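You operate a simulated robot arm through the tools that you are given. There is no shell and no other tool. Be economical: measure what you need, move in short steps, check, and stop when the job is done.

You are at the controls of a simulated robot arm. One attempt, no reset.

TASK
Close the upper left bench drawer. Press the feed key three times. Stack the tin that says "grease" from the sill bench on top of the tin that says "putty". Stack the 30 mm dowel box from the top of the drawer chest on top of the 60 mm dowel box. Open the tacks drawer, take the wooden scoop and put it inside, then shut the drawer. Open the twine drawer, put the cup that says "Marek" from the low bench inside and shut the drawer again. Put the chalk box from the low bench in the white store box. Turn the stop dial to LIGHT. Turn the twist key to SNUG. Stack the 16 mm tack box from the lower step of the stepped bench on top of the 12 mm tack box. Take the twine roll on the sill bench and put it away on the fourth shelf from the bottom of the grey rack. Take the varnish tin from the sill bench and leave it in the brown store box there. Lift the left sill oil cup lid open. Do these in any order. Set down upright: cup, twine roll.

The check looks at the end state, three seconds after you hand in, the way a careful person would. Anything else that was tipped, shoved, dropped, spilled or broken makes it a failure. Lids that push on must go on centred and level and be pressed home; caps that screw on are set level and turned clockwise until they are tight.

THE ROBOT
A 6-joint arm with a two-finger parallel gripper on a trunk, on a base that drives. Base frame: it is fixed to the floor where the robot stands at the start and does not move with it; the origin is under the middle of the robot, x ahead of it, y to its left, z up. Lengths are in mm, angles in degrees, forces in N, time in s.
Its first joint turns from -166.0 to 166.0 degrees. Places, roughly: brown store box [750, 750, 750]; chalk box [-2750, 1750, 500]; chest [-3900, 1600, 300]; cup [-3000, 2000, 750]; dowel box [-4000, 1500, 750]; feed key [1000, -300, 1000]; fourth shelf of the grey rack [-2100, 6000, 1200]; left sill oil cup lid [400, 2300, 1100]; stop dial [-2700, 1100, 1300]; tack box [-7250, 4000, 500]; tacks drawer [-4100, 1600, 300]; tin [1250, 0, 750]; twine drawer [-3700, 1700, 500]; twine roll [1000, 750, 750]; twist key [-1500, -200, 900]; upper left bench drawer [800, 100, 500]; varnish tin [1000, 500, 750]; white store box (20x30x9 cm) [-2400, 1800, 600]; wooden scoop (15x12x12 cm) [-3300, 1800, 600]. Payload 3.91 kg.
The TCP is the grasp point between the finger pads, 30 mm short of the fingertips. In the tool frame z runs along the fingers and y along their closing line. The gripper opens to 110 mm. The fingers are 20 mm wide and 10 mm thick; the gripper's body (48 by 112 mm) begins 55 mm behind the TCP.
Orientation is that of the tool frame in the base frame, as a unit quaternion [x, y, z, w]. With the fingers straight down and closing along the base's y, the tool's x points along the base's -x, its y along +y and its z along -z.

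THE INTERFACE
- The arm moves only by the tool jog_arm. Its arguments are lists of equal length, an entry for each row: "dp": the shift along the tool's x, y, z in mm, a list of three; "rot": the turn, a rotation vector about the tool's x, y, z in degrees, a list of three; "hand": the opening, from 0 (shut) to 1 (fully open). In form: {"dp": [[dx, dy, dz], ...], "rot": [[rx, ry, rz], ...], "hand": [hand, ...]}. A call has 1 to 10 rows; each row is the pose to reach, as a shift and turn from the pose commanded when the call began, along the tool's axes at that moment. Rows are played at 5 a second. More than 50 mm and 8.6 degrees between two rows, or a gripper value outside its range, and nothing of the call is played. A pose out of reach is approached as far as the arm can. The call stops where the force on the tool passes 40 N (or 10 N more than at its start, if that is more) or the arm is blocked; 0.2 s more then pass. The fingers move at their own pace (about 108 mm/s each) and stop on an object; they squeeze with about 42 N. The grip force told is the motor's: it shows also when the fingers shut on nothing. Time passes only in rows, and 0.2 s behind the last, so rows that repeat a pose let the fingers close. The reply holds the time, the measured pose of the TCP, the force on the tool along the base axes, the opening and the grip force, in the units named above and with some noise, with the torque about the TCP (base axes, N m) and any sound that the robot's microphone picked up.
- Cameras (640 x 400 px; columns grow to the right, rows downward): "scene" is now at [752.6, -62.8, 1116.4]; the picture's right is [0.00, -0.17, 0.99], its down [-0.96, 0.29, 0.05] and it looks along [-0.29, -0.94, -0.16] (base axes); focal length 214 px, centre (320, 200). "wrist" rides on the gripper at [72, 17, -103] in the tool frame; the picture's right is [-0.23, 0.97, 0.00], its down [-0.76, -0.18, -0.62] and it looks along [-0.61, -0.14, 0.78] (tool axes); focal length 222 px, centre (320, 200). There is no depth. A picture from a camera that has moved, and an enlarged one, comes with that camera's place and axes in the base frame and with its lens. The place of the scene camera against the robot may be out by one fixed shift of up to 12 mm in any direction.
- capture(camera): a new picture of that camera. It takes no simulated time.
- drive_base(legs): drives the robot by 1 to 6 legs, each [ahead, left, turn to the left] in mm, mm and degrees, along the robot's own axes; the way and the turn of a leg run together, so that a leg with both is an arc; at most 1500 mm and 180 degrees a leg. The arm and the cameras ride along, it lands a little off, and it stops where it bumps. It gives what a move gives.
- head_to(pan, tilt): turns the head with the scene camera to pan (to the left, within 80 degrees either way) and tilt (down, from -29 to 69), counted from straight ahead of the robot. It gives what a move gives.
- enlarge(camera, box): a new picture of the part [left, top, right, bottom] of that camera's present view, enlarged. It takes no simulated time.
- sign_off(): hands the job in; it is judged then, once.

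Work in short steps. Places have to be worked out from the pictures, the camera data and where the tool is seen: move nearer, look again, correct. Check each grasp and each placing, and mend what went wrong. You have 577 turns and 360 pictures in all, those below and enlarged ones among them. Open the gripper and draw the arm clear of the work before you hand the job in, unless the task says otherwise.

The tools are called after "Request:" as name(argument=value, ...) on one line, values as JSON. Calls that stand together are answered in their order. jog_arm: Moves the arm, as the interface text tells. Its arguments: {"type":"object","properties":{"dp":{"type":"array","items":{"type":"array","items":{"type":"number"}}},"rot":{"type":"array","items":{"type":"array","items":{"type":"number"}}},"hand":{"type":"array","items":{"type":"number"}}},"required":["dp","rot","hand"]} The other tools are called the same way: drive_base (legs) drives the base; head_to (pan, tilt) turns the head that bears the scene camera; capture (camera) takes a picture; enlarge (camera, box) takes an enlarged picture of a part of a camera's view; sign_off () hands the job in.

At the start:

```text
time_s: 0.0
position: [678.8, 29.9, 999.9]
tool_rot: [0.001, 1.0, 0.0, -0.001]
force: [0.9, 0.5, -0.6]
torque: [0.01, -0.01, -0.01]
gripper_width: 109.8
finger_force: 0.1
robot x, y, heading: [-1.3, 1.7, 0.1]
head pan, tilt: [-80.2, 17.1]
```

scene: 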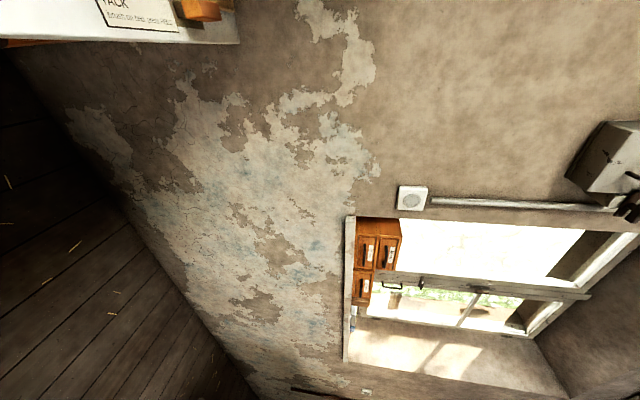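
wrist: 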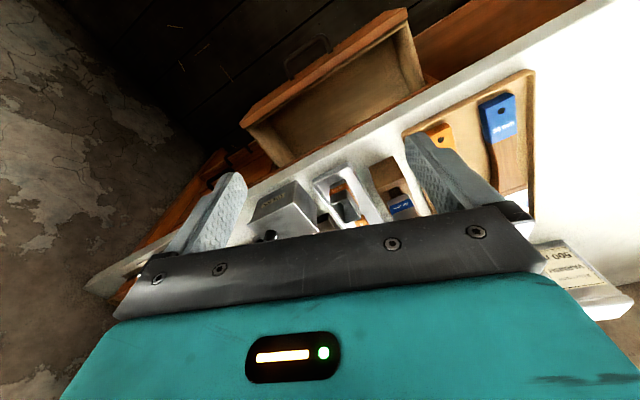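

The head looks to the right and the picture is rolled. I turn the head ahead to see the bench.

Request:
head_to(pan=0, tilt=35)

Request:
capture(camera="scene")

```text
time_s: 1.5
position: [678.9, 30.2, 999.3]
tool_rot: [0.0, 1.0, 0.0, 0.001]
force: [-0.1, -0.4, -0.2]
torque: [-0.02, 0.01, 0.01]
gripper_width: 110.1
finger_force: 0.2
robot x, y, heading: [-1.2, 0.5, -0.1]
head pan, tilt: [0.0, 35.0]
```

```text
357 pictures are left
camera scene: at [723.9, 29.1, 1044.2], right [0.0, -1.0, 0.0], down [-0.82, 0.0, 0.57], along [-0.57, 0.0, -0.82], focal length 214 px, centre (320, 200)
```

scene: 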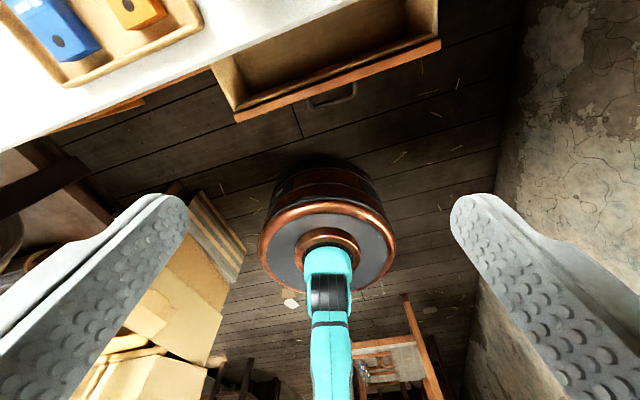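

The "head" evidently rides with the tool (its forward is the tool's z). I set it to look ahead-down and take a picture.

Request:
head_to(pan=0, tilt=-29)

Request:
capture(camera="scene")

```text
time_s: 2.9
position: [679.4, 31.0, 999.6]
tool_rot: [0.0, 1.0, 0.0, 0.001]
force: [-0.4, -0.2, 1.2]
torque: [0.01, 0.02, -0.01]
gripper_width: 110.1
finger_force: 0.1
robot x, y, heading: [-3.1, -1.7, 0.2]
head pan, tilt: [0.0, -28.6]
```

```text
356 pictures are left
camera scene: at [820.1, 29.2, 1065.2], right [0.0, -1.0, 0.0], down [-0.88, 0.0, -0.48], along [0.48, 0.0, -0.88], focal length 214 px, centre (320, 200)
```

scene: 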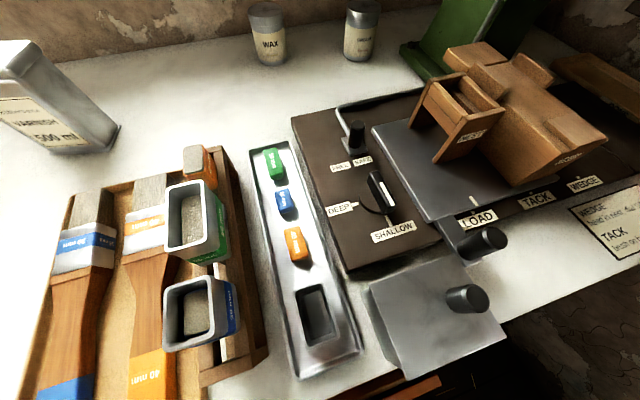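

The bench with the machine is ahead. I enlarge the machine area to read labels and find the feed key.

Request:
enlarge(camera="scene", box=[280, 60, 640, 390])

Request:
enlarge(camera="scene", box=[140, 0, 500, 200])

```text
1.21 times, centred on (460, 225) of scene
camera zoom: at [820.1, 29.2, 1065.2], right [0.0, -1.0, 0.0], down [-0.88, 0.0, -0.48], along [0.48, 0.0, -0.88], focal length 260 px, centre (150, 170)
```

zoom: 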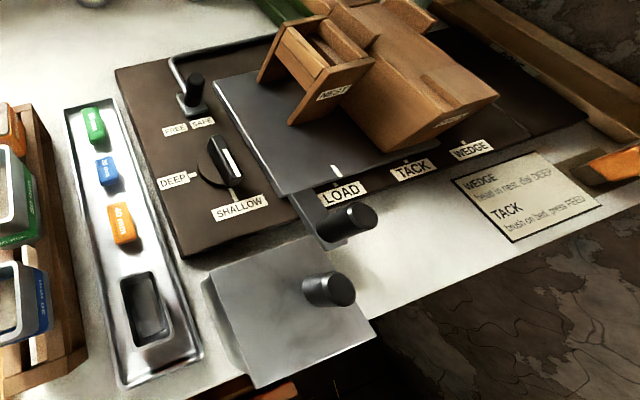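

```text
1.78 times, centred on (320, 100) of scene
camera zoom: at [820.1, 29.2, 1065.2], right [0.0, -1.0, 0.0], down [-0.88, 0.0, -0.48], along [0.48, 0.0, -0.88], focal length 381 px, centre (320, 378)
```

zoom: 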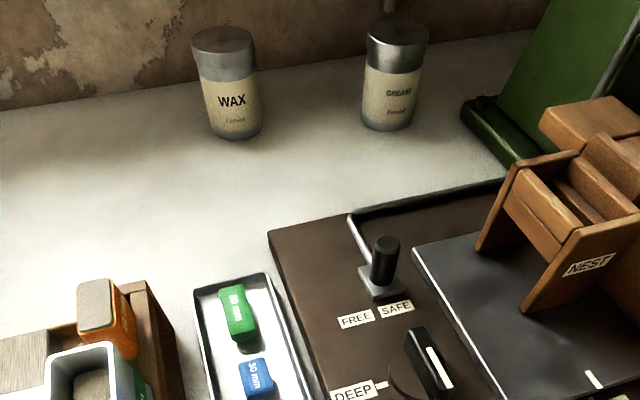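

Grease tin found; putty and the feed key not yet. I raise the arm and tip the tool up to see farther.

Request:
jog_arm(dp=[[0, 0, -20], [0, 0, -40], [0, 0, -60], [0, 0, -80], [0, 0, -100], [0, 0, -100]], rot=[[0, -8, 0], [0, -16, 0], [0, -24, 0], [0, -32, 0], [0, -40, 0], [0, -45, 0]], hand=[1, 1, 1, 1, 1, 1])

Request:
capture(camera="scene")

Request:
capture(camera="wrist")

```text
time_s: 4.3
position: [680.3, 29.8, 1100.0]
tool_rot: [0.0, 0.924, 0.001, 0.383]
force: [0.5, 0.4, -0.3]
torque: [0.02, -0.01, 0.02]
gripper_width: 110.0
finger_force: 0.0
robot x, y, heading: [2.4, -3.3, -0.0]
head pan, tilt: [0.0, -28.6]
```

```text
353 pictures are left
camera scene: at [731.2, 29.6, 1253.5], right [0.0, -1.0, 0.0], down [-0.28, 0.0, -0.96], along [0.96, 0.0, -0.28], focal length 214 px, centre (320, 200)
```

scene: 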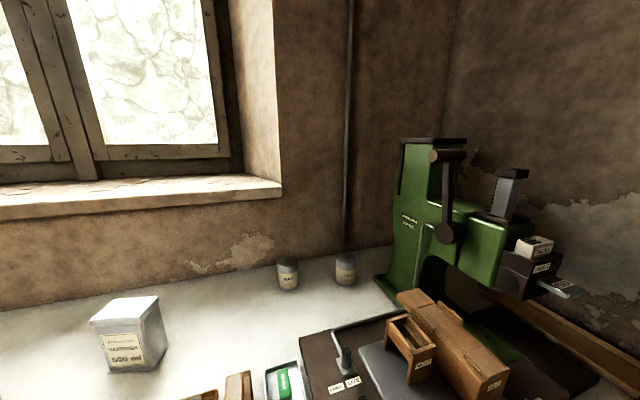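

```text
352 pictures are left
camera wrist: at [554.2, 47.6, 1122.6], right [0.16, 0.97, 0.16], down [0.1, -0.18, 0.98], along [0.98, -0.14, -0.12], focal length 222 px, centre (320, 200)
```

wrist: 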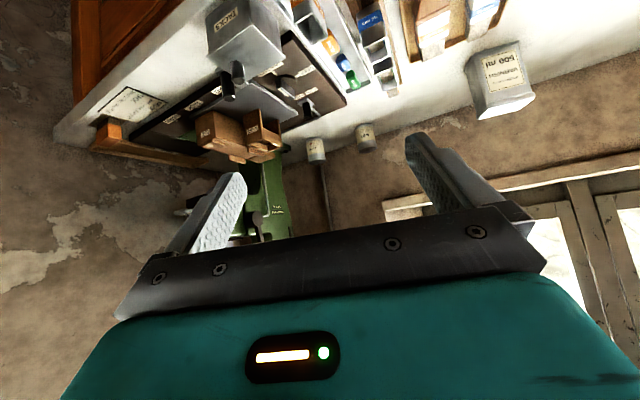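

The green press at right likely bears the feed key. Enlarge it, and pan left for the rest of the bench.

Request:
enlarge(camera="scene", box=[400, 130, 600, 310])

Request:
head_to(pan=55, tilt=-10)

Request:
capture(camera="scene")

```text
2.22 times, centred on (500, 220) of scene
camera zoom: at [731.2, 29.6, 1253.5], right [0.0, -1.0, 0.0], down [-0.28, 0.0, -0.96], along [0.96, 0.0, -0.28], focal length 477 px, centre (-80, 156)
```

zoom: 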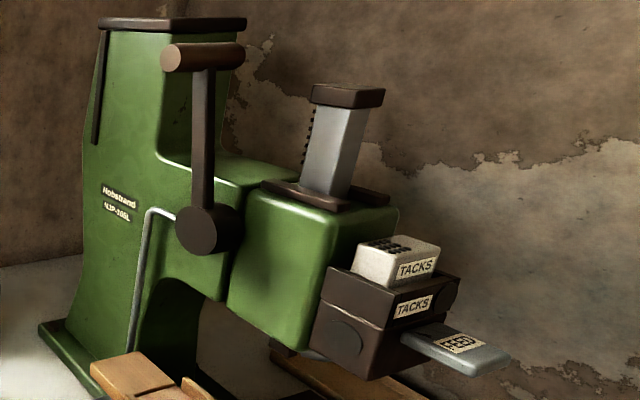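

```text
time_s: 5.5
position: [678.4, 30.0, 1099.1]
tool_rot: [0.0, 0.924, 0.0, 0.383]
force: [-0.4, 0.0, 0.1]
torque: [0.03, 0.02, 0.05]
gripper_width: 110.0
finger_force: 0.1
robot x, y, heading: [-0.2, -1.8, 0.1]
head pan, tilt: [55.0, -10.0]
```

```text
350 pictures are left
camera scene: at [700.8, 98.6, 1248.8], right [0.58, -0.57, -0.58], down [-0.63, 0.14, -0.77], along [0.52, 0.81, -0.28], focal length 214 px, centre (320, 200)
```

scene: 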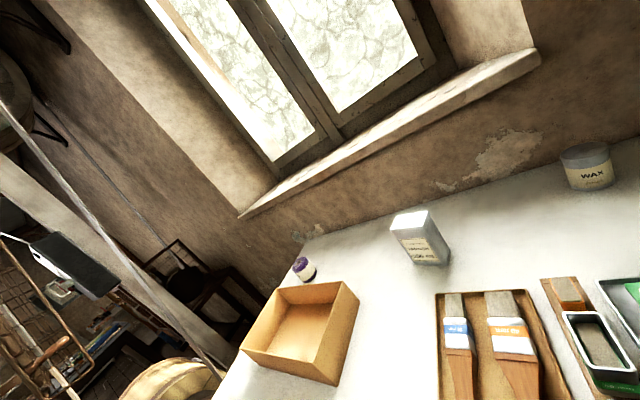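

Brown box, twine roll (purple), varnish tin seen. I look to the right for a putty tin and over the whole neighbourhood.

Request:
enlarge(camera="scene", box=[220, 120, 460, 400])

Request:
head_to(pan=-35, tilt=-5)

Request:
capture(camera="scene")

```text
1.43 times, centred on (340, 260) of scene
camera zoom: at [700.8, 98.6, 1248.8], right [0.58, -0.57, -0.58], down [-0.63, 0.14, -0.77], along [0.52, 0.81, -0.28], focal length 306 px, centre (291, 114)
```

zoom: 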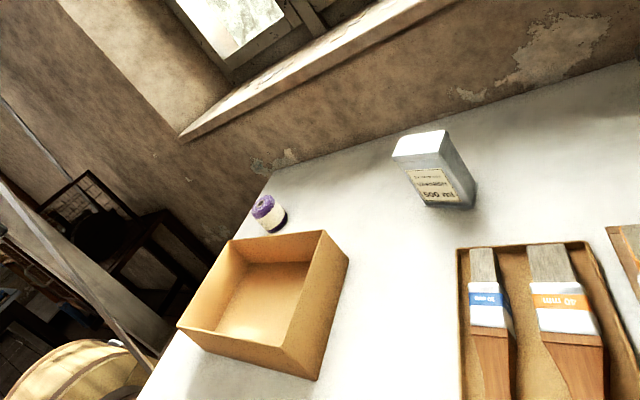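

```text
time_s: 7.2
position: [679.7, 30.0, 1098.9]
tool_rot: [0.0, 0.923, 0.0, 0.384]
force: [0.0, -0.2, 0.1]
torque: [-0.03, 0.04, 0.01]
gripper_width: 109.9
finger_force: 0.0
robot x, y, heading: [-3.1, -2.4, 0.1]
head pan, tilt: [-35.0, -5.0]
```

```text
348 pictures are left
camera scene: at [711.9, -20.6, 1227.0], right [-0.41, -0.82, 0.41], down [-0.65, -0.05, -0.75], along [0.64, -0.57, -0.52], focal length 214 px, centre (320, 200)
```

scene: 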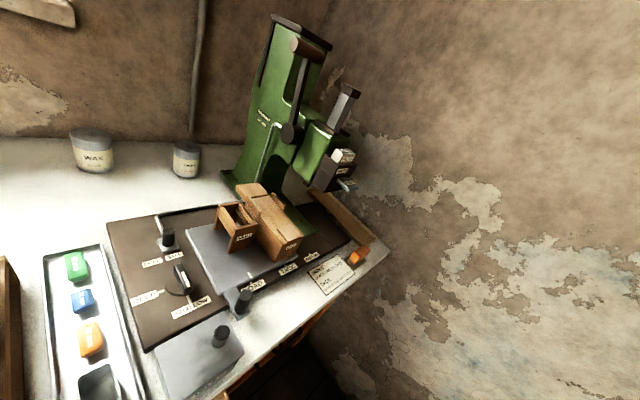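

No putty here; it must be elsewhere. First the drawer: look down at the bench front.

Request:
head_to(pan=0, tilt=45)

Request:
capture(camera="scene")

```text
time_s: 8.3
position: [680.2, 30.7, 1098.9]
tool_rot: [0.0, 0.924, 0.0, 0.383]
force: [0.0, 0.3, 0.7]
torque: [0.03, 0.01, 0.0]
gripper_width: 110.3
finger_force: 0.0
robot x, y, heading: [-2.8, 0.1, -0.1]
head pan, tilt: [0.0, 45.0]
```

```text
347 pictures are left
camera scene: at [663.1, 29.5, 1164.6], right [0.0, -1.0, 0.0], down [-1.0, 0.0, 0.0], along [0.0, 0.0, -1.0], focal length 214 px, centre (320, 200)
```

scene: 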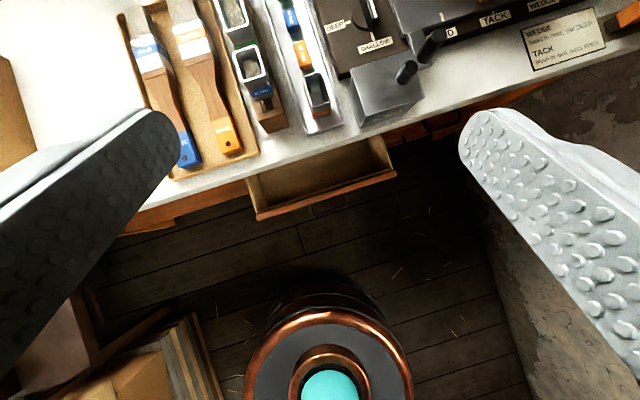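

The bench is turned ~16°. I back up 450 mm for a front view of the drawers.

Request:
drive_base(legs=[[-450, 0, 0]])

Request:
head_to(pan=0, tilt=10)

Request:
capture(camera="scene")

```text
time_s: 11.0
position: [239.5, 29.1, 1100.0]
tool_rot: [0.001, 0.924, 0.0, 0.383]
force: [0.2, -0.4, 0.0]
torque: [0.01, -0.02, 0.0]
gripper_width: 109.9
finger_force: 0.1
robot x, y, heading: [-442.0, 0.5, -0.2]
head pan, tilt: [0.0, 45.0]
```

```text
time_s: 12.0
position: [240.2, 27.6, 1100.1]
tool_rot: [0.002, 0.924, -0.001, 0.382]
force: [0.2, 0.0, -0.8]
torque: [0.0, -0.03, -0.02]
gripper_width: 110.2
finger_force: 0.1
robot x, y, heading: [-444.3, 1.4, -0.2]
head pan, tilt: [0.0, 10.0]
```

```text
346 pictures are left
camera scene: at [270.2, 27.8, 1195.1], right [0.0, -1.0, 0.0], down [-0.82, 0.0, -0.57], along [0.57, 0.0, -0.82], focal length 214 px, centre (320, 200)
```

scene: 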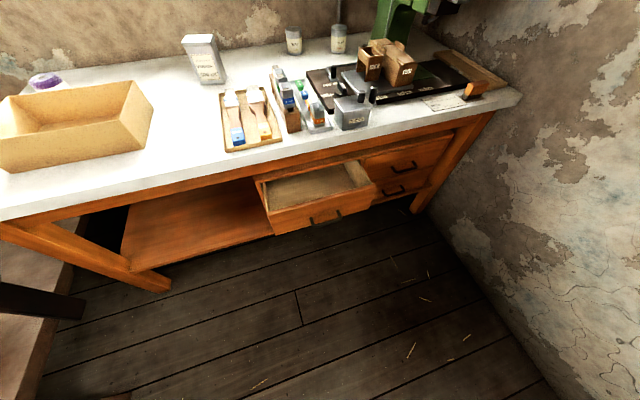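

Upper-left drawer is the open one; front top edge centre about (681, 12, 637). Drive 300 ahead, then lower the closed gripper in front of it.

Request:
drive_base(legs=[[300, 0, 0]])

Request:
jog_arm(dp=[[33, 0, 33], [66, 0, 66], [99, 0, 99], [132, 0, 132], [165, 0, 165], [198, 0, 198], [231, 0, 231], [264, 0, 264], [297, 0, 297], [325, 0, 325]], rot=[[0, 0, 0], [0, 0, 0], [0, 0, 0], [0, 0, 0], [0, 0, 0], [0, 0, 0], [0, 0, 0], [0, 0, 0], [0, 0, 0], [0, 0, 0]], hand=[0, 0, 0, 0, 0, 0, 0, 0, 0, 0])

Request:
capture(camera="scene")

```text
time_s: 14.1
position: [540.7, 23.2, 1099.6]
tool_rot: [0.004, 0.923, -0.002, 0.384]
force: [1.1, 0.4, -1.2]
torque: [0.01, -0.02, -0.01]
gripper_width: 110.0
finger_force: 0.1
robot x, y, heading: [-139.4, 3.4, -0.4]
head pan, tilt: [0.0, 10.0]
```

```text
time_s: 16.5
position: [524.6, -1.5, 628.9]
tool_rot: [0.131, 0.927, -0.025, 0.35]
force: [-0.1, -0.4, -0.6]
torque: [0.01, 0.01, -0.02]
gripper_width: 0.0
finger_force: 37.9
out of reach, approached as far as the arm can: row 8, 9
robot x, y, heading: [-134.7, -1.7, -0.3]
head pan, tilt: [0.0, 10.0]
stopped in row 10: the arm was blocked; the commanded pose is now the measured one
```

```text
345 pictures are left
camera scene: at [559.8, -18.5, 720.6], right [-0.26, -0.96, -0.05], down [-0.82, 0.24, -0.51], along [0.51, -0.1, -0.86], focal length 214 px, centre (320, 200)
```

scene: 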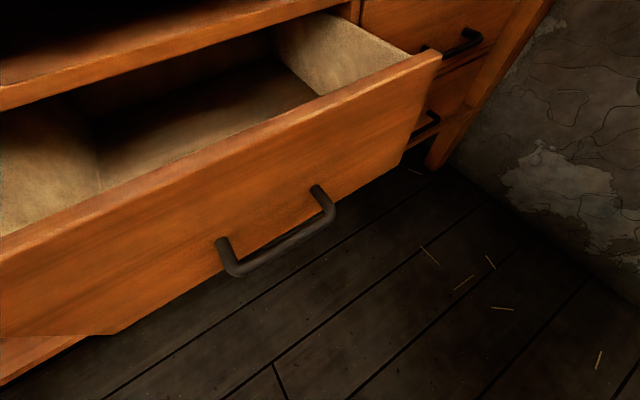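

Tool is in front of the drawer face above its handle. Push along the bench normal (0.96, 0.28).

Request:
jog_arm(dp=[[-29, 26, 31], [-59, 51, 62], [-74, 64, 78], [-88, 77, 94], [-103, 90, 109], [-110, 96, 117], [-118, 102, 125], [-125, 109, 133], [-132, 115, 140], [-140, 122, 148]], rot=[[0, 0, 0], [0, 0, 0], [0, 0, 0], [0, 0, 0], [0, 0, 0], [0, 0, 0], [0, 0, 0], [0, 0, 0], [0, 0, 0], [0, 0, 0]], hand=[0, 0, 0, 0, 0, 0, 0, 0, 0, 0])

Request:
capture(camera="scene")

```text
time_s: 18.0
position: [708.3, 51.1, 614.4]
tool_rot: [0.131, 0.928, -0.025, 0.348]
force: [-3.4, -0.8, -2.4]
torque: [0.02, -0.41, 0.04]
gripper_width: 0.0
finger_force: 37.7
robot x, y, heading: [-141.2, -1.8, -0.2]
head pan, tilt: [0.0, 10.0]
stopped in row 7: the force on the tool passed its limit at 72 N (the readings are from after the stop); the commanded pose is now the measured one
```

```text
344 pictures are left
camera scene: at [743.3, 34.4, 705.8], right [-0.26, -0.96, -0.04], down [-0.83, 0.25, -0.51], along [0.5, -0.1, -0.86], focal length 214 px, centre (320, 200)
```

scene: 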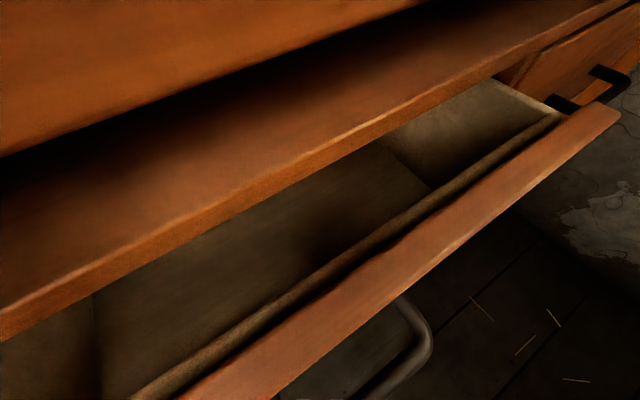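

The drawer moved about 54 mm and then the force limit tripped. I push on more slowly.

Request:
jog_arm(dp=[[-3, 3, 3], [-6, 5, 6], [-9, 8, 9], [-12, 10, 12], [-15, 13, 16], [-18, 15, 19], [-21, 18, 22], [-24, 21, 25], [-27, 23, 28], [-29, 26, 31]], rot=[[0, 0, 0], [0, 0, 0], [0, 0, 0], [0, 0, 0], [0, 0, 0], [0, 0, 0], [0, 0, 0], [0, 0, 0], [0, 0, 0], [0, 0, 0]], hand=[0, 0, 0, 0, 0, 0, 0, 0, 0, 0])

Request:
capture(camera="wrist")

```text
time_s: 18.4
position: [708.8, 50.6, 612.9]
tool_rot: [0.132, 0.929, -0.025, 0.346]
force: [-5.2, -1.6, -2.0]
torque: [0.12, -0.65, 0.1]
gripper_width: 0.1
finger_force: 37.1
robot x, y, heading: [-139.9, 1.7, -0.5]
head pan, tilt: [0.0, 10.0]
stopped in row 1: the force on the tool passed its limit at 53 N (the readings are from after the stop); the commanded pose is now the measured one
```

```text
343 pictures are left
camera wrist: at [594.1, 98.8, 645.8], right [0.42, 0.89, 0.19], down [0.11, -0.26, 0.96], along [0.9, -0.38, -0.21], focal length 222 px, centre (320, 200)
```

wrist: 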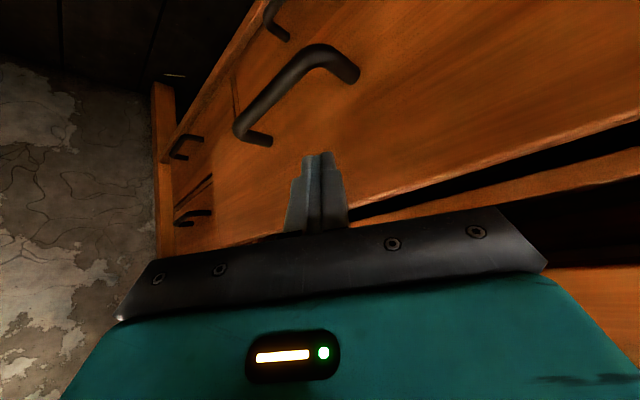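

Blocked; either nearly closed or the gripper body touches. Draw back and look.

Request:
jog_arm(dp=[[29, -26, -31], [59, -51, -62], [80, -70, -85]], rot=[[0, 0, 0], [0, 0, 0], [0, 0, 0]], hand=[0, 0, 0])

Request:
head_to(pan=0, tilt=-10)

Request:
capture(camera="scene")

```text
time_s: 19.2
position: [579.2, 13.1, 622.8]
tool_rot: [0.132, 0.928, -0.025, 0.347]
force: [-0.2, 0.1, -0.2]
torque: [-0.01, -0.01, -0.01]
gripper_width: 0.0
finger_force: 37.7
robot x, y, heading: [-140.1, -3.3, -0.4]
head pan, tilt: [0.0, 10.0]
```

```text
time_s: 20.0
position: [579.6, 12.9, 621.4]
tool_rot: [0.131, 0.928, -0.025, 0.347]
force: [1.0, -0.1, -0.1]
torque: [-0.01, -0.01, 0.02]
gripper_width: 0.0
finger_force: 37.8
robot x, y, heading: [-142.2, 0.5, -0.5]
head pan, tilt: [0.0, -10.0]
```

```text
342 pictures are left
camera scene: at [631.0, -10.4, 740.9], right [-0.26, -0.96, -0.04], down [-0.6, 0.2, -0.77], along [0.75, -0.18, -0.63], focal length 214 px, centre (320, 200)
```

scene: 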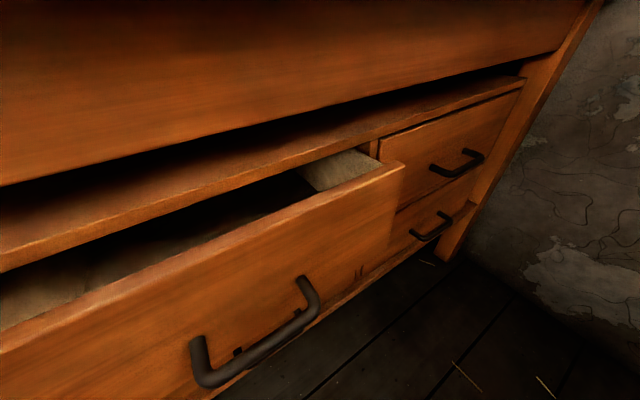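

Still ~45 mm open: the gripper body fouled the rail. I back up 100 mm, tip the tool flatter and yaw it towards the bench normal.

Request:
drive_base(legs=[[-120, 0, 0]])

Request:
jog_arm(dp=[[0, 0, 0], [0, 0, 0], [0, 0, 0], [0, 0, 0], [0, 0, 0], [0, 0, 0]], rot=[[-3.3, -4.8, -3.8], [-6.6, -9.6, -7.5], [-9.8, -14.4, -11.3], [-13.1, -19.1, -15], [-16.4, -23.9, -18.8], [-16.4, -23.9, -18.8]], hand=[0, 0, 0, 0, 0, 0])

```text
time_s: 21.3
position: [458.3, 13.4, 622.4]
tool_rot: [0.132, 0.928, -0.025, 0.346]
force: [0.9, 0.3, -0.8]
torque: [-0.01, -0.05, 0.0]
gripper_width: 0.2
finger_force: 37.6
robot x, y, heading: [-262.7, -1.9, -0.4]
head pan, tilt: [0.0, -10.0]
```

```text
time_s: 22.7
position: [442.5, 106.6, 623.2]
tool_rot: [-0.01, 0.856, 0.005, 0.517]
force: [0.3, 0.2, 0.8]
torque: [0.05, 0.0, 0.0]
gripper_width: 0.0
finger_force: 37.7
out of reach, approached as far as the arm can: row 2, 3, 4, 5, 6
robot x, y, heading: [-257.8, 0.2, -0.6]
head pan, tilt: [0.0, -10.0]
```

Tool now points 28° below horizontal. Move to just before the drawer face, centred.

Request:
jog_arm(dp=[[-14, -9, 36], [-28, -18, 72], [-42, -27, 108], [-56, -36, 144], [-70, -45, 180], [-78, -50, 200]], rot=[[0, 0, 0], [0, 0, 0], [0, 0, 0], [0, 0, 0], [0, 0, 0], [0, 0, 0]], hand=[0, 0, 0, 0, 0, 0])

Request:
capture(camera="wrist")

```text
time_s: 24.1
position: [626.9, 105.6, 595.8]
tool_rot: [-0.005, 0.857, -0.003, 0.515]
force: [0.1, 0.1, -0.4]
torque: [-0.02, -0.02, 0.01]
gripper_width: 0.0
finger_force: 37.1
out of reach, approached as far as the arm can: row 1, 2, 3, 4, 5, 6
robot x, y, heading: [-264.9, 1.0, -0.4]
head pan, tilt: [0.0, -10.0]
```

```text
341 pictures are left
camera wrist: at [499.5, 123.2, 581.5], right [0.1, 0.98, 0.19], down [-0.19, -0.17, 0.97], along [0.98, -0.13, 0.17], focal length 222 px, centre (320, 200)
```

wrist: 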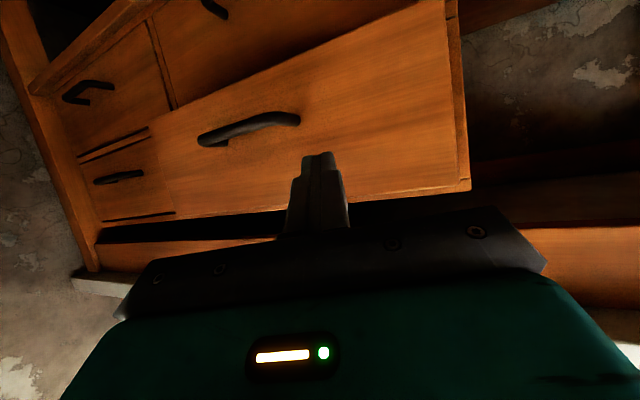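

The tip is below the top edge, left of the handle, a fine pushing spot. Push along the normal in small rows.

Request:
jog_arm(dp=[[-9, 6, 18], [-19, 12, 36], [-24, 15, 45], [-28, 17, 53], [-33, 20, 62], [-38, 23, 71], [-42, 26, 80], [-47, 29, 89], [-51, 32, 97], [-56, 35, 106]], rot=[[0, 0, 0], [0, 0, 0], [0, 0, 0], [0, 0, 0], [0, 0, 0], [0, 0, 0], [0, 0, 0], [0, 0, 0], [0, 0, 0], [0, 0, 0]], hand=[0, 0, 0, 0, 0, 0, 0, 0, 0, 0])

Request:
capture(camera="wrist")

```text
time_s: 26.2
position: [736.1, 142.9, 595.6]
tool_rot: [-0.01, 0.857, 0.005, 0.515]
force: [-17.9, -3.6, 3.7]
torque: [0.59, -2.59, 0.59]
gripper_width: 0.0
finger_force: 37.5
robot x, y, heading: [-263.7, 1.4, -0.8]
head pan, tilt: [0.0, -10.0]
stopped in row 10: the force on the tool passed its limit at 70 N (the readings are from after the stop); the commanded pose is now the measured one
```

```text
340 pictures are left
camera wrist: at [609.9, 157.2, 579.8], right [0.08, 0.98, 0.2], down [-0.19, -0.18, 0.96], along [0.98, -0.12, 0.17], focal length 222 px, centre (320, 200)
```

wrist: 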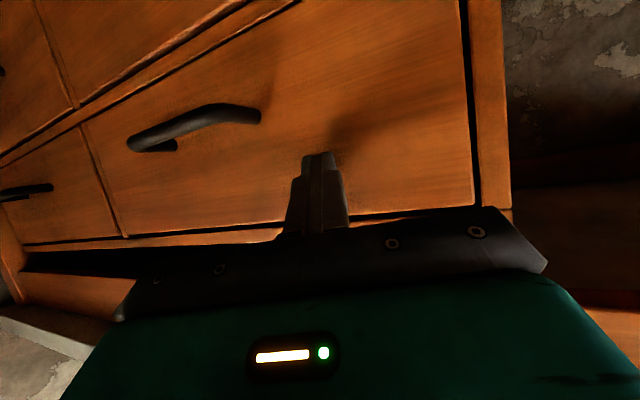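

The drawer looks shut. Back off and verify.

Request:
jog_arm(dp=[[20, 0, -40], [40, 0, -80], [60, 0, -120], [80, 0, -160]], rot=[[0, 0, 0], [0, 0, 0], [0, 0, 0], [0, 0, 0]], hand=[0, 0, 0, 0])

Request:
capture(camera="scene")

```text
time_s: 27.2
position: [557.3, 141.4, 595.9]
tool_rot: [-0.01, 0.857, 0.005, 0.515]
force: [0.1, 0.4, 0.2]
torque: [0.03, -0.02, -0.02]
gripper_width: 0.2
finger_force: 38.0
robot x, y, heading: [-259.0, 3.3, -0.1]
head pan, tilt: [0.0, -10.0]
```

```text
339 pictures are left
camera scene: at [565.8, 140.6, 732.0], right [0.02, -1.0, 0.0], down [-0.31, -0.01, -0.95], along [0.95, 0.02, -0.31], focal length 214 px, centre (320, 200)
```

scene: 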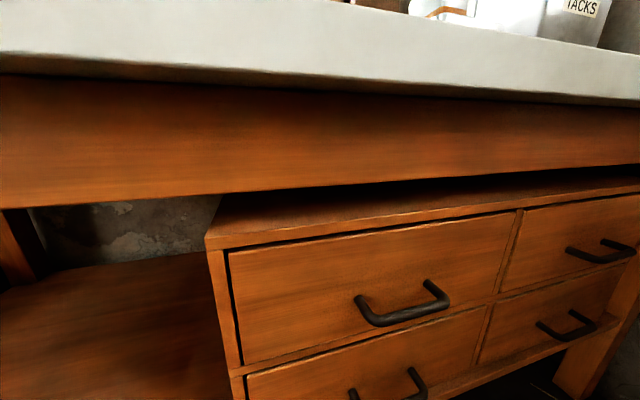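

Drawer closed. Next the feed key, triangulated near (962, −282, 1065). Raise the arm clear and drive ahead to it.

Request:
jog_arm(dp=[[-44, 0, -23], [-88, 0, -47], [-132, 0, -70], [-176, 0, -94], [-220, 0, -117], [-264, 0, -141], [-308, 0, -164], [-352, 0, -188], [-396, 0, -211], [-440, 0, -234]], rot=[[0, 0, 0], [0, 0, 0], [0, 0, 0], [0, 0, 0], [0, 4, 0], [0, 12, 0], [0, 20, 0], [0, 28, 0], [0, 36, 0], [0, 44, 0]], hand=[0, 0, 0, 0, 0, 0, 0, 0, 0, 0])

Request:
drive_base(legs=[[380, -120, 0]])

Request:
head_to(pan=-30, tilt=-29)

Request:
capture(camera="scene")

```text
refused: row 2 steps farther than a row can; nothing moved
```

```text
time_s: 28.9
position: [758.1, 70.6, 595.7]
tool_rot: [-0.011, 0.858, 0.003, 0.513]
force: [-18.1, -1.4, 9.9]
torque: [0.61, -3.01, 0.67]
gripper_width: 0.0
finger_force: 38.3
robot x, y, heading: [-52.5, -69.1, -0.6]
head pan, tilt: [0.0, -10.0]
stopped in leg 1: the force on the tool passed its limit at 214 N (the readings are from after the stop); the commanded pose is now the measured one
```

```text
time_s: 29.9
position: [759.8, 72.2, 586.5]
tool_rot: [-0.013, 0.862, 0.003, 0.507]
force: [1.1, 28.3, -102.3]
torque: [0.35, 0.4, 0.11]
gripper_width: 0.0
finger_force: 37.9
robot x, y, heading: [-54.6, -68.7, -0.5]
head pan, tilt: [-30.0, -28.6]
```

```text
338 pictures are left
camera scene: at [764.0, 40.6, 742.1], right [-0.36, -0.91, 0.22], down [-0.17, -0.17, -0.97], along [0.92, -0.39, -0.1], focal length 214 px, centre (320, 200)
```

scene: 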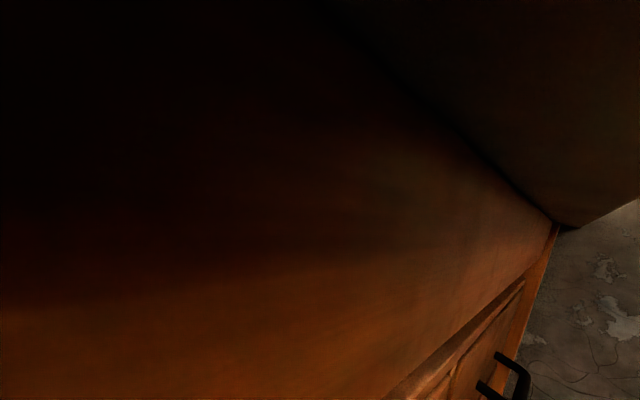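

The jog was refused and the drive bumped the closed drawer. I back off the way I came at once, and will not chain again.

Request:
drive_base(legs=[[-206, 70, 0]])

Request:
head_to(pan=0, tilt=-20)

Request:
capture(camera="scene")

```text
time_s: 31.6
position: [553.0, 141.8, 593.3]
tool_rot: [-0.011, 0.858, 0.003, 0.513]
force: [-0.8, 0.6, -0.3]
torque: [0.0, 0.02, 0.02]
gripper_width: 0.0
finger_force: 37.3
robot x, y, heading: [-259.0, 3.0, -0.6]
head pan, tilt: [-30.0, -28.6]
```

```text
time_s: 32.5
position: [553.0, 141.0, 593.8]
tool_rot: [-0.011, 0.858, 0.003, 0.513]
force: [-0.1, -0.3, -1.0]
torque: [0.01, 0.02, 0.0]
gripper_width: 0.0
finger_force: 37.5
robot x, y, heading: [-261.9, 4.0, -0.6]
head pan, tilt: [0.0, -20.0]
```

```text
337 pictures are left
camera scene: at [561.6, 141.3, 745.0], right [0.02, -1.0, 0.01], down [-0.14, -0.01, -0.99], along [0.99, 0.02, -0.14], focal length 214 px, centre (320, 200)
```

scene: 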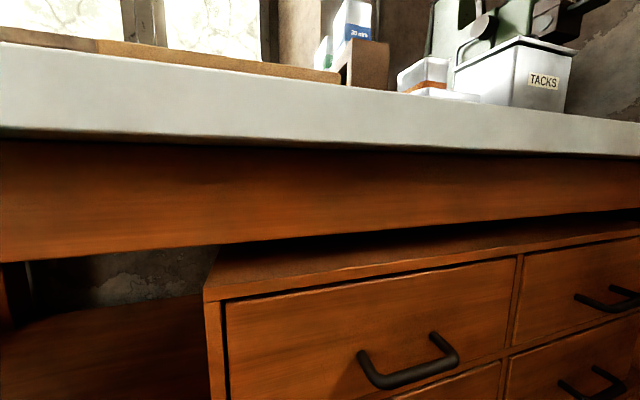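

No damage; the drawer is shut. Now raise the arm in front of the bench with smaller steps.

Request:
jog_arm(dp=[[-40, 0, -21], [-80, 0, -42], [-120, 0, -63], [-160, 0, -84], [-200, 0, -105], [-240, 0, -126], [-280, 0, -147], [-320, 0, -168], [-360, 0, -189], [-400, 0, -210]], rot=[[0, 0, 0], [0, 0, 0], [0, 0, 0], [0, 0, 0], [0, 4, 0], [0, 10, 0], [0, 16, 0], [0, 16, 0], [0, 16, 0], [0, 16, 0]], hand=[0, 0, 0, 0, 0, 0, 0, 0, 0, 0])

```text
time_s: 34.7
position: [554.1, 144.7, 1044.8]
tool_rot: [-0.011, 0.921, 0.001, 0.389]
force: [1.1, -0.6, 0.6]
torque: [-0.01, 0.01, 0.02]
gripper_width: 0.0
finger_force: 37.5
robot x, y, heading: [-261.6, 4.2, -0.8]
head pan, tilt: [0.0, -20.0]
```

Raise further, clear of everything on the bench.

Request:
jog_arm(dp=[[-30, 0, -30], [-60, 0, -60], [-85, 0, -85]], rot=[[0, 0, 0], [0, 0, 0], [0, 0, 0]], hand=[0, 0, 0])

```text
time_s: 35.5
position: [556.0, 142.4, 1168.0]
tool_rot: [-0.012, 0.921, 0.003, 0.388]
force: [0.3, 0.8, -0.5]
torque: [-0.01, 0.0, 0.0]
gripper_width: 0.0
finger_force: 38.0
robot x, y, heading: [-262.6, 4.6, -0.8]
head pan, tilt: [0.0, -20.0]
```

Drive ahead 300 and right 250 so the tool stands before the press.

Request:
drive_base(legs=[[300, -250, 0]])

Request:
capture(camera="scene")

```text
time_s: 38.0
position: [848.1, -116.3, 1168.0]
tool_rot: [-0.01, 0.921, 0.001, 0.39]
force: [0.2, 1.2, 0.2]
torque: [-0.02, 0.02, 0.01]
gripper_width: 0.0
finger_force: 37.9
robot x, y, heading: [29.4, -250.0, -0.8]
head pan, tilt: [0.0, -20.0]
```

```text
336 pictures are left
camera scene: at [897.1, -114.3, 1307.8], right [0.02, -1.0, 0.01], down [-0.41, -0.01, -0.91], along [0.91, 0.01, -0.41], focal length 214 px, centre (320, 200)
```

scene: 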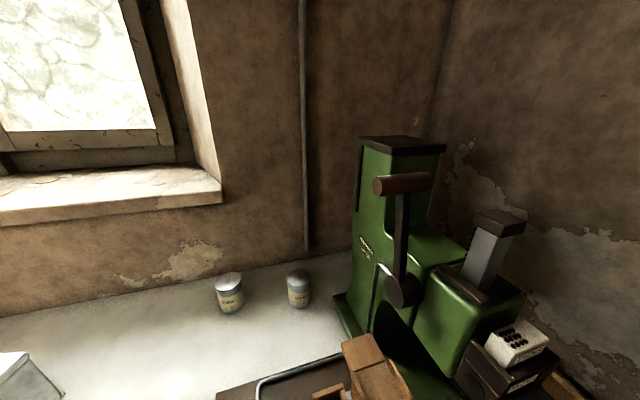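

I pan right and down to see the feed key.

Request:
head_to(pan=-40, tilt=5)

Request:
capture(camera="scene")

```text
time_s: 39.0
position: [848.5, -116.1, 1168.1]
tool_rot: [-0.009, 0.921, 0.001, 0.39]
force: [0.1, -0.5, 0.4]
torque: [-0.01, -0.04, 0.03]
gripper_width: 0.0
finger_force: 37.6
robot x, y, heading: [31.6, -251.9, -1.0]
head pan, tilt: [-40.0, 5.0]
```

```text
335 pictures are left
camera scene: at [868.2, -173.9, 1285.4], right [-0.45, -0.77, 0.45], down [-0.74, 0.04, -0.67], along [0.5, -0.63, -0.59], focal length 214 px, centre (320, 200)
```

scene: 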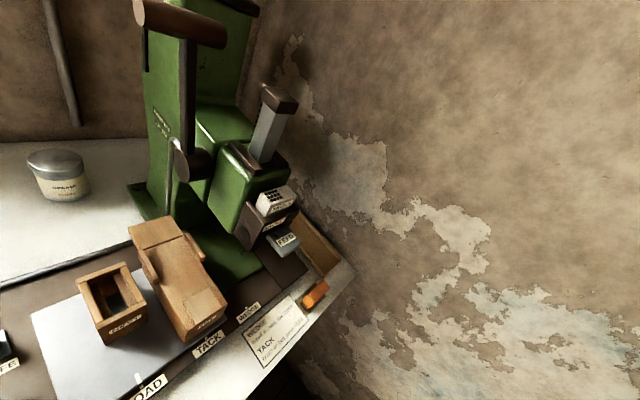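

Request:
enlarge(camera="scene", box=[200, 150, 340, 300])

```text
2.67 times, centred on (270, 225) of scene
camera zoom: at [868.2, -173.9, 1285.4], right [-0.45, -0.77, 0.45], down [-0.74, 0.04, -0.67], along [0.5, -0.63, -0.59], focal length 572 px, centre (453, 133)
```

zoom: 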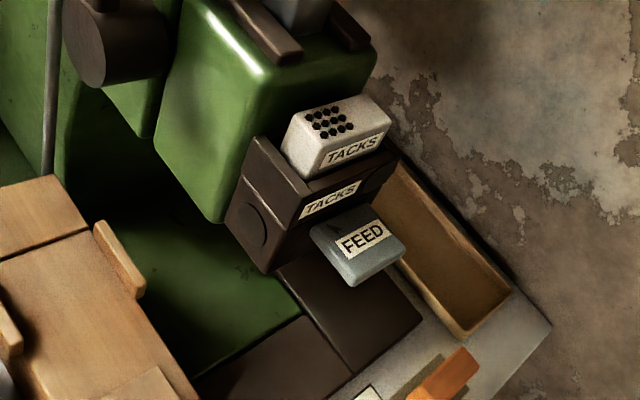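

FEED key confirmed. Move the tool sideways in front of it and look again.

Request:
jog_arm(dp=[[0, -45, 0], [0, -90, 0], [0, -135, 0], [0, -180, 0]], rot=[[0, 0, 0], [0, 0, 0], [0, 0, 0], [0, 0, 0]], hand=[0, 0, 0, 0])

Request:
head_to(pan=0, tilt=0)

Request:
capture(camera="scene")

```text
time_s: 40.0
position: [851.8, -291.8, 1167.3]
tool_rot: [-0.011, 0.921, 0.002, 0.389]
force: [-1.0, 0.9, -0.7]
torque: [-0.03, 0.04, 0.0]
gripper_width: 0.1
finger_force: 37.2
robot x, y, heading: [27.7, -256.5, -0.9]
head pan, tilt: [-40.0, 5.0]
```

```text
time_s: 41.1
position: [851.4, -292.0, 1166.8]
tool_rot: [-0.009, 0.921, 0.001, 0.389]
force: [0.7, 0.2, 0.6]
torque: [-0.01, -0.04, -0.03]
gripper_width: 0.0
finger_force: 37.8
robot x, y, heading: [28.6, -255.7, -1.0]
head pan, tilt: [0.0, 0.0]
```

```text
333 pictures are left
camera scene: at [889.3, -291.1, 1276.6], right [0.02, -1.0, 0.01], down [-0.7, -0.02, -0.72], along [0.72, 0.01, -0.7], focal length 214 px, centre (320, 200)
```

scene: 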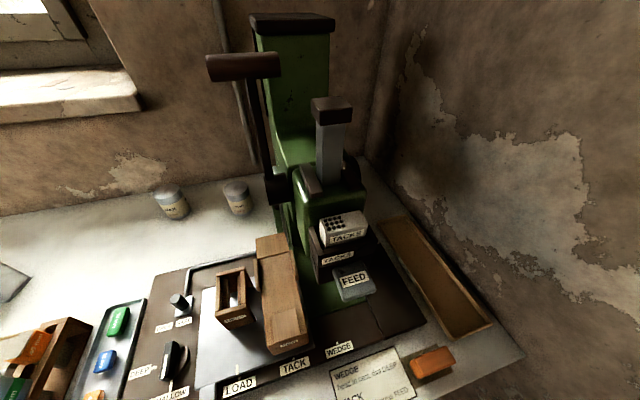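

Triangulated key top about (1006, −332, 1030). Move the tip to ~35 mm above it.

Request:
jog_arm(dp=[[-8, -10, 37], [-15, -20, 74], [-23, -30, 110], [-30, -40, 140]], rot=[[0, 0, 0], [0, 0, 0], [0, 0, 0], [0, 0, 0]], hand=[0, 0, 0, 0])

Request:
capture(camera="scene")

Request:
capture(camera="wrist")

```text
time_s: 42.1
position: [971.8, -332.5, 1094.9]
tool_rot: [-0.01, 0.921, 0.001, 0.389]
force: [-0.4, -0.4, 2.0]
torque: [0.0, -0.02, -0.04]
gripper_width: 0.1
finger_force: 38.0
robot x, y, heading: [34.3, -255.5, -1.1]
head pan, tilt: [0.0, 0.0]
```

```text
332 pictures are left
camera scene: at [1010.3, -332.2, 1203.5], right [0.02, -1.0, 0.01], down [-0.7, -0.02, -0.72], along [0.72, 0.01, -0.7], focal length 214 px, centre (320, 200)
```

scene: 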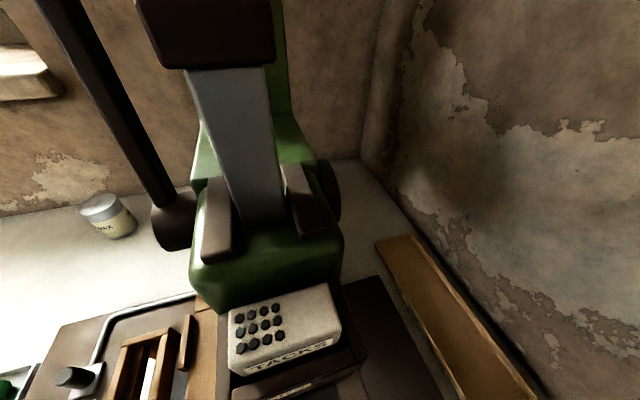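

```text
331 pictures are left
camera wrist: at [846.1, -317.9, 1115.0], right [0.14, 0.98, 0.16], down [0.09, -0.17, 0.98], along [0.99, -0.12, -0.11], focal length 222 px, centre (320, 200)
```

wrist: 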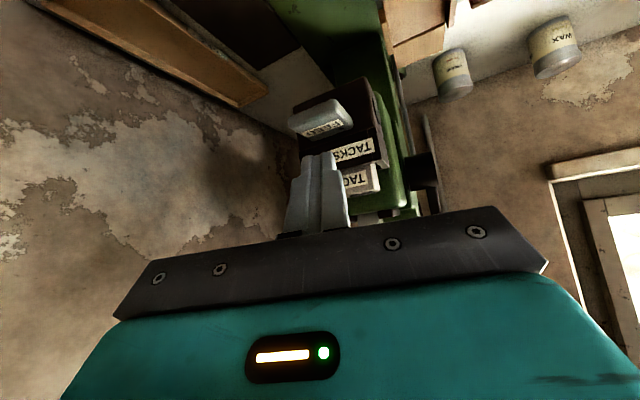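

Tip is above the key. Press slowly down to find contact and travel.

Request:
jog_arm(dp=[[8.8, 0, 19.7], [16, 0, 26.6], [19.6, 0, 30.1], [21.7, 0, 32.2], [23.9, 0, 34.3], [26, 0, 36.4]], rot=[[0, 0, 0], [0, 0, 0], [0, 0, 0], [0, 0, 0], [0, 0, 0], [0, 0, 0]], hand=[0, 0, 0, 0, 0, 0])

Request:
capture(camera="wrist")

```text
time_s: 43.3
position: [980.1, -334.1, 1059.2]
tool_rot: [-0.01, 0.919, 0.0, 0.395]
force: [-3.8, 0.7, 15.6]
torque: [0.02, -0.11, 0.01]
gripper_width: 0.0
finger_force: 37.3
robot x, y, heading: [29.6, -254.4, -1.1]
head pan, tilt: [0.0, 0.0]
heard: click
stopped in row 6: the force on the tool passed its limit at 43 N (the readings are from after the stop); the commanded pose is now the measured one
```

```text
330 pictures are left
camera wrist: at [854.5, -318.0, 1079.3], right [0.14, 0.98, 0.16], down [0.08, -0.17, 0.98], along [0.99, -0.12, -0.1], focal length 222 px, centre (320, 200)
```

wrist: 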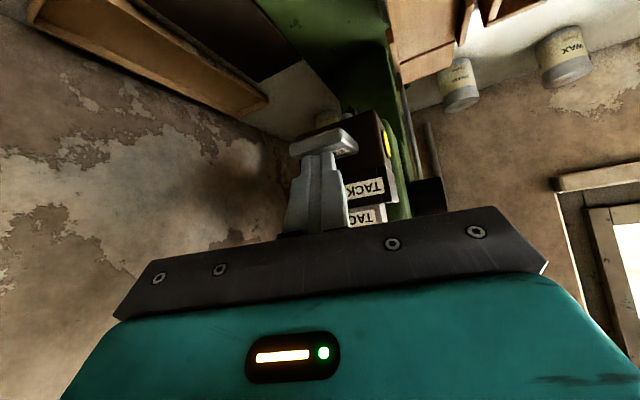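

One click and a lamp came on. Release by rising 18 mm.

Request:
jog_arm(dp=[[-6.5, 0, -6.3], [-13, 0, -12.5], [-13, 0, -12.5]], rot=[[0, 0, 0], [0, 0, 0], [0, 0, 0]], hand=[0, 0, 0])

Request:
capture(camera="wrist")

```text
time_s: 44.1
position: [982.1, -333.8, 1074.6]
tool_rot: [-0.01, 0.92, 0.001, 0.392]
force: [0.9, 1.0, -0.9]
torque: [-0.01, 0.0, 0.01]
gripper_width: 0.1
finger_force: 37.7
robot x, y, heading: [30.1, -253.6, -1.0]
head pan, tilt: [0.0, 0.0]
```

```text
329 pictures are left
camera wrist: at [855.7, -318.0, 1094.7], right [0.14, 0.98, 0.16], down [0.08, -0.17, 0.98], along [0.99, -0.12, -0.1], focal length 222 px, centre (320, 200)
```

wrist: 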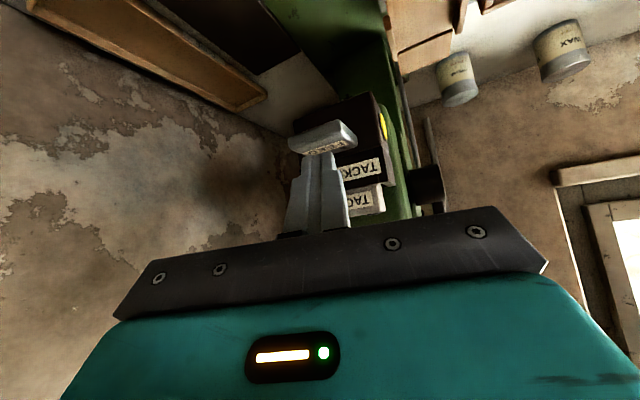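

Key released. Second press.

Request:
jog_arm(dp=[[4, 0, 4], [7.2, 0, 7], [9.3, 0, 9], [11.5, 0, 11.1], [13.7, 0, 13.2], [15.8, 0, 15.3]], rot=[[0, 0, 0], [0, 0, 0], [0, 0, 0], [0, 0, 0], [0, 0, 0], [0, 0, 0]], hand=[0, 0, 0, 0, 0, 0])

```text
time_s: 45.5
position: [980.7, -333.0, 1060.0]
tool_rot: [-0.01, 0.918, 0.0, 0.397]
force: [-2.9, 0.1, 12.8]
torque: [-0.02, -0.08, 0.02]
gripper_width: 0.0
finger_force: 38.2
robot x, y, heading: [31.4, -252.8, -0.8]
head pan, tilt: [0.0, 0.0]
heard: click
stopped in row 6: the force on the tool passed its limit at 44 N (the readings are from after the stop); the commanded pose is now the measured one
```

Second click. Release.

Request:
jog_arm(dp=[[-6.5, 0, -6.3], [-13, 0, -12.5], [-13, 0, -12.5]], rot=[[0, 0, 0], [0, 0, 0], [0, 0, 0]], hand=[0, 0, 0])

```text
time_s: 46.4
position: [980.2, -334.1, 1075.4]
tool_rot: [-0.009, 0.919, 0.0, 0.395]
force: [0.5, -0.3, -0.5]
torque: [0.0, 0.0, 0.01]
gripper_width: 0.3
finger_force: 37.4
robot x, y, heading: [30.0, -252.0, -0.9]
head pan, tilt: [0.0, 0.0]
```

Third press.

Request:
jog_arm(dp=[[4, 0, 4], [7.2, 0, 7], [9.3, 0, 9], [11.5, 0, 11.1], [13.7, 0, 13.2], [15.8, 0, 15.3]], rot=[[0, 0, 0], [0, 0, 0], [0, 0, 0], [0, 0, 0], [0, 0, 0], [0, 0, 0]], hand=[0, 0, 0, 0, 0, 0])

```text
time_s: 47.8
position: [981.6, -333.0, 1059.2]
tool_rot: [-0.01, 0.916, 0.0, 0.4]
force: [-3.3, 0.2, 14.2]
torque: [0.01, -0.11, 0.01]
gripper_width: 0.0
finger_force: 38.0
robot x, y, heading: [33.4, -250.4, -1.1]
head pan, tilt: [0.0, 0.0]
heard: click
stopped in row 6: the force on the tool passed its limit at 42 N (the readings are from after the stop); the commanded pose is now the measured one
```

Three clicks. Withdraw up and back.

Request:
jog_arm(dp=[[-14, 0, -14], [-29, 0, -28], [-29, 0, -60], [-20, 0, -100], [-10, 0, -140]], rot=[[0, 0, 0], [0, 0, 0], [0, 0, 0], [0, 0, 0], [0, 0, 0]], hand=[0, 0, 0, 0, 0])

Request:
capture(camera="scene")

```text
time_s: 49.0
position: [887.0, -334.4, 1158.4]
tool_rot: [-0.01, 0.917, 0.0, 0.399]
force: [1.1, -0.3, -1.9]
torque: [0.02, -0.04, 0.03]
gripper_width: 0.2
finger_force: 37.6
robot x, y, heading: [33.0, -253.9, -0.7]
head pan, tilt: [0.0, 0.0]
```

```text
328 pictures are left
camera scene: at [922.5, -333.3, 1269.1], right [0.02, -1.0, 0.01], down [-0.68, -0.02, -0.73], along [0.73, 0.01, -0.68], focal length 214 px, centre (320, 200)
```

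scene: 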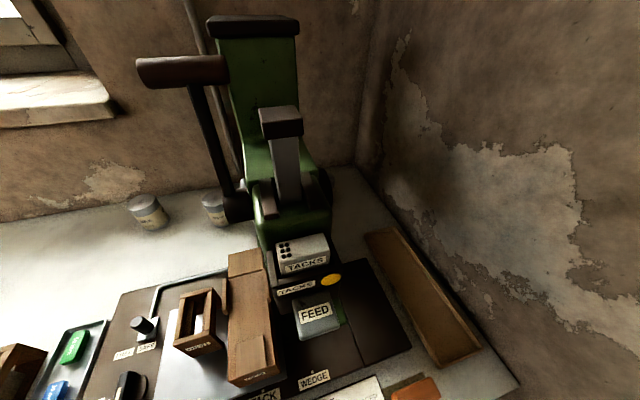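

Feed done. Next the varnish tin: drive left 550 mm with the arm high, and look.

Request:
drive_base(legs=[[0, 600, 0]])

Request:
capture(camera="scene")

```text
time_s: 52.5
position: [891.3, 288.3, 1159.7]
tool_rot: [-0.015, 0.916, 0.003, 0.4]
force: [0.3, 0.1, 0.6]
torque: [0.0, -0.02, 0.02]
gripper_width: 0.0
finger_force: 37.9
robot x, y, heading: [37.6, 356.3, -0.2]
head pan, tilt: [0.0, 0.0]
```

```text
327 pictures are left
camera scene: at [928.0, 290.7, 1270.3], right [0.03, -1.0, 0.01], down [-0.68, -0.03, -0.73], along [0.73, 0.02, -0.68], focal length 214 px, centre (320, 200)
```

scene: 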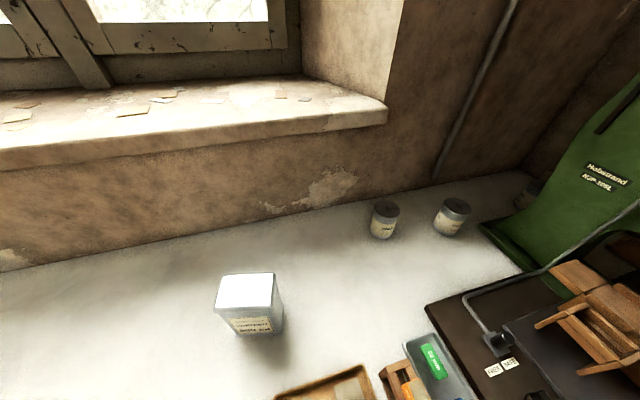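

A third tin peeks out behind the press; enlarge to see.

Request:
enlarge(camera="scene", box=[350, 150, 570, 260])

```text
2.91 times, centred on (460, 205) of scene
camera zoom: at [928.0, 290.7, 1270.3], right [0.03, -1.0, 0.01], down [-0.68, -0.03, -0.73], along [0.73, 0.02, -0.68], focal length 624 px, centre (-87, 186)
```

zoom: 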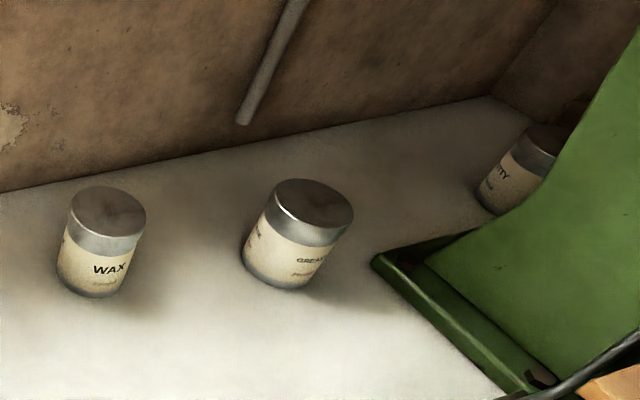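

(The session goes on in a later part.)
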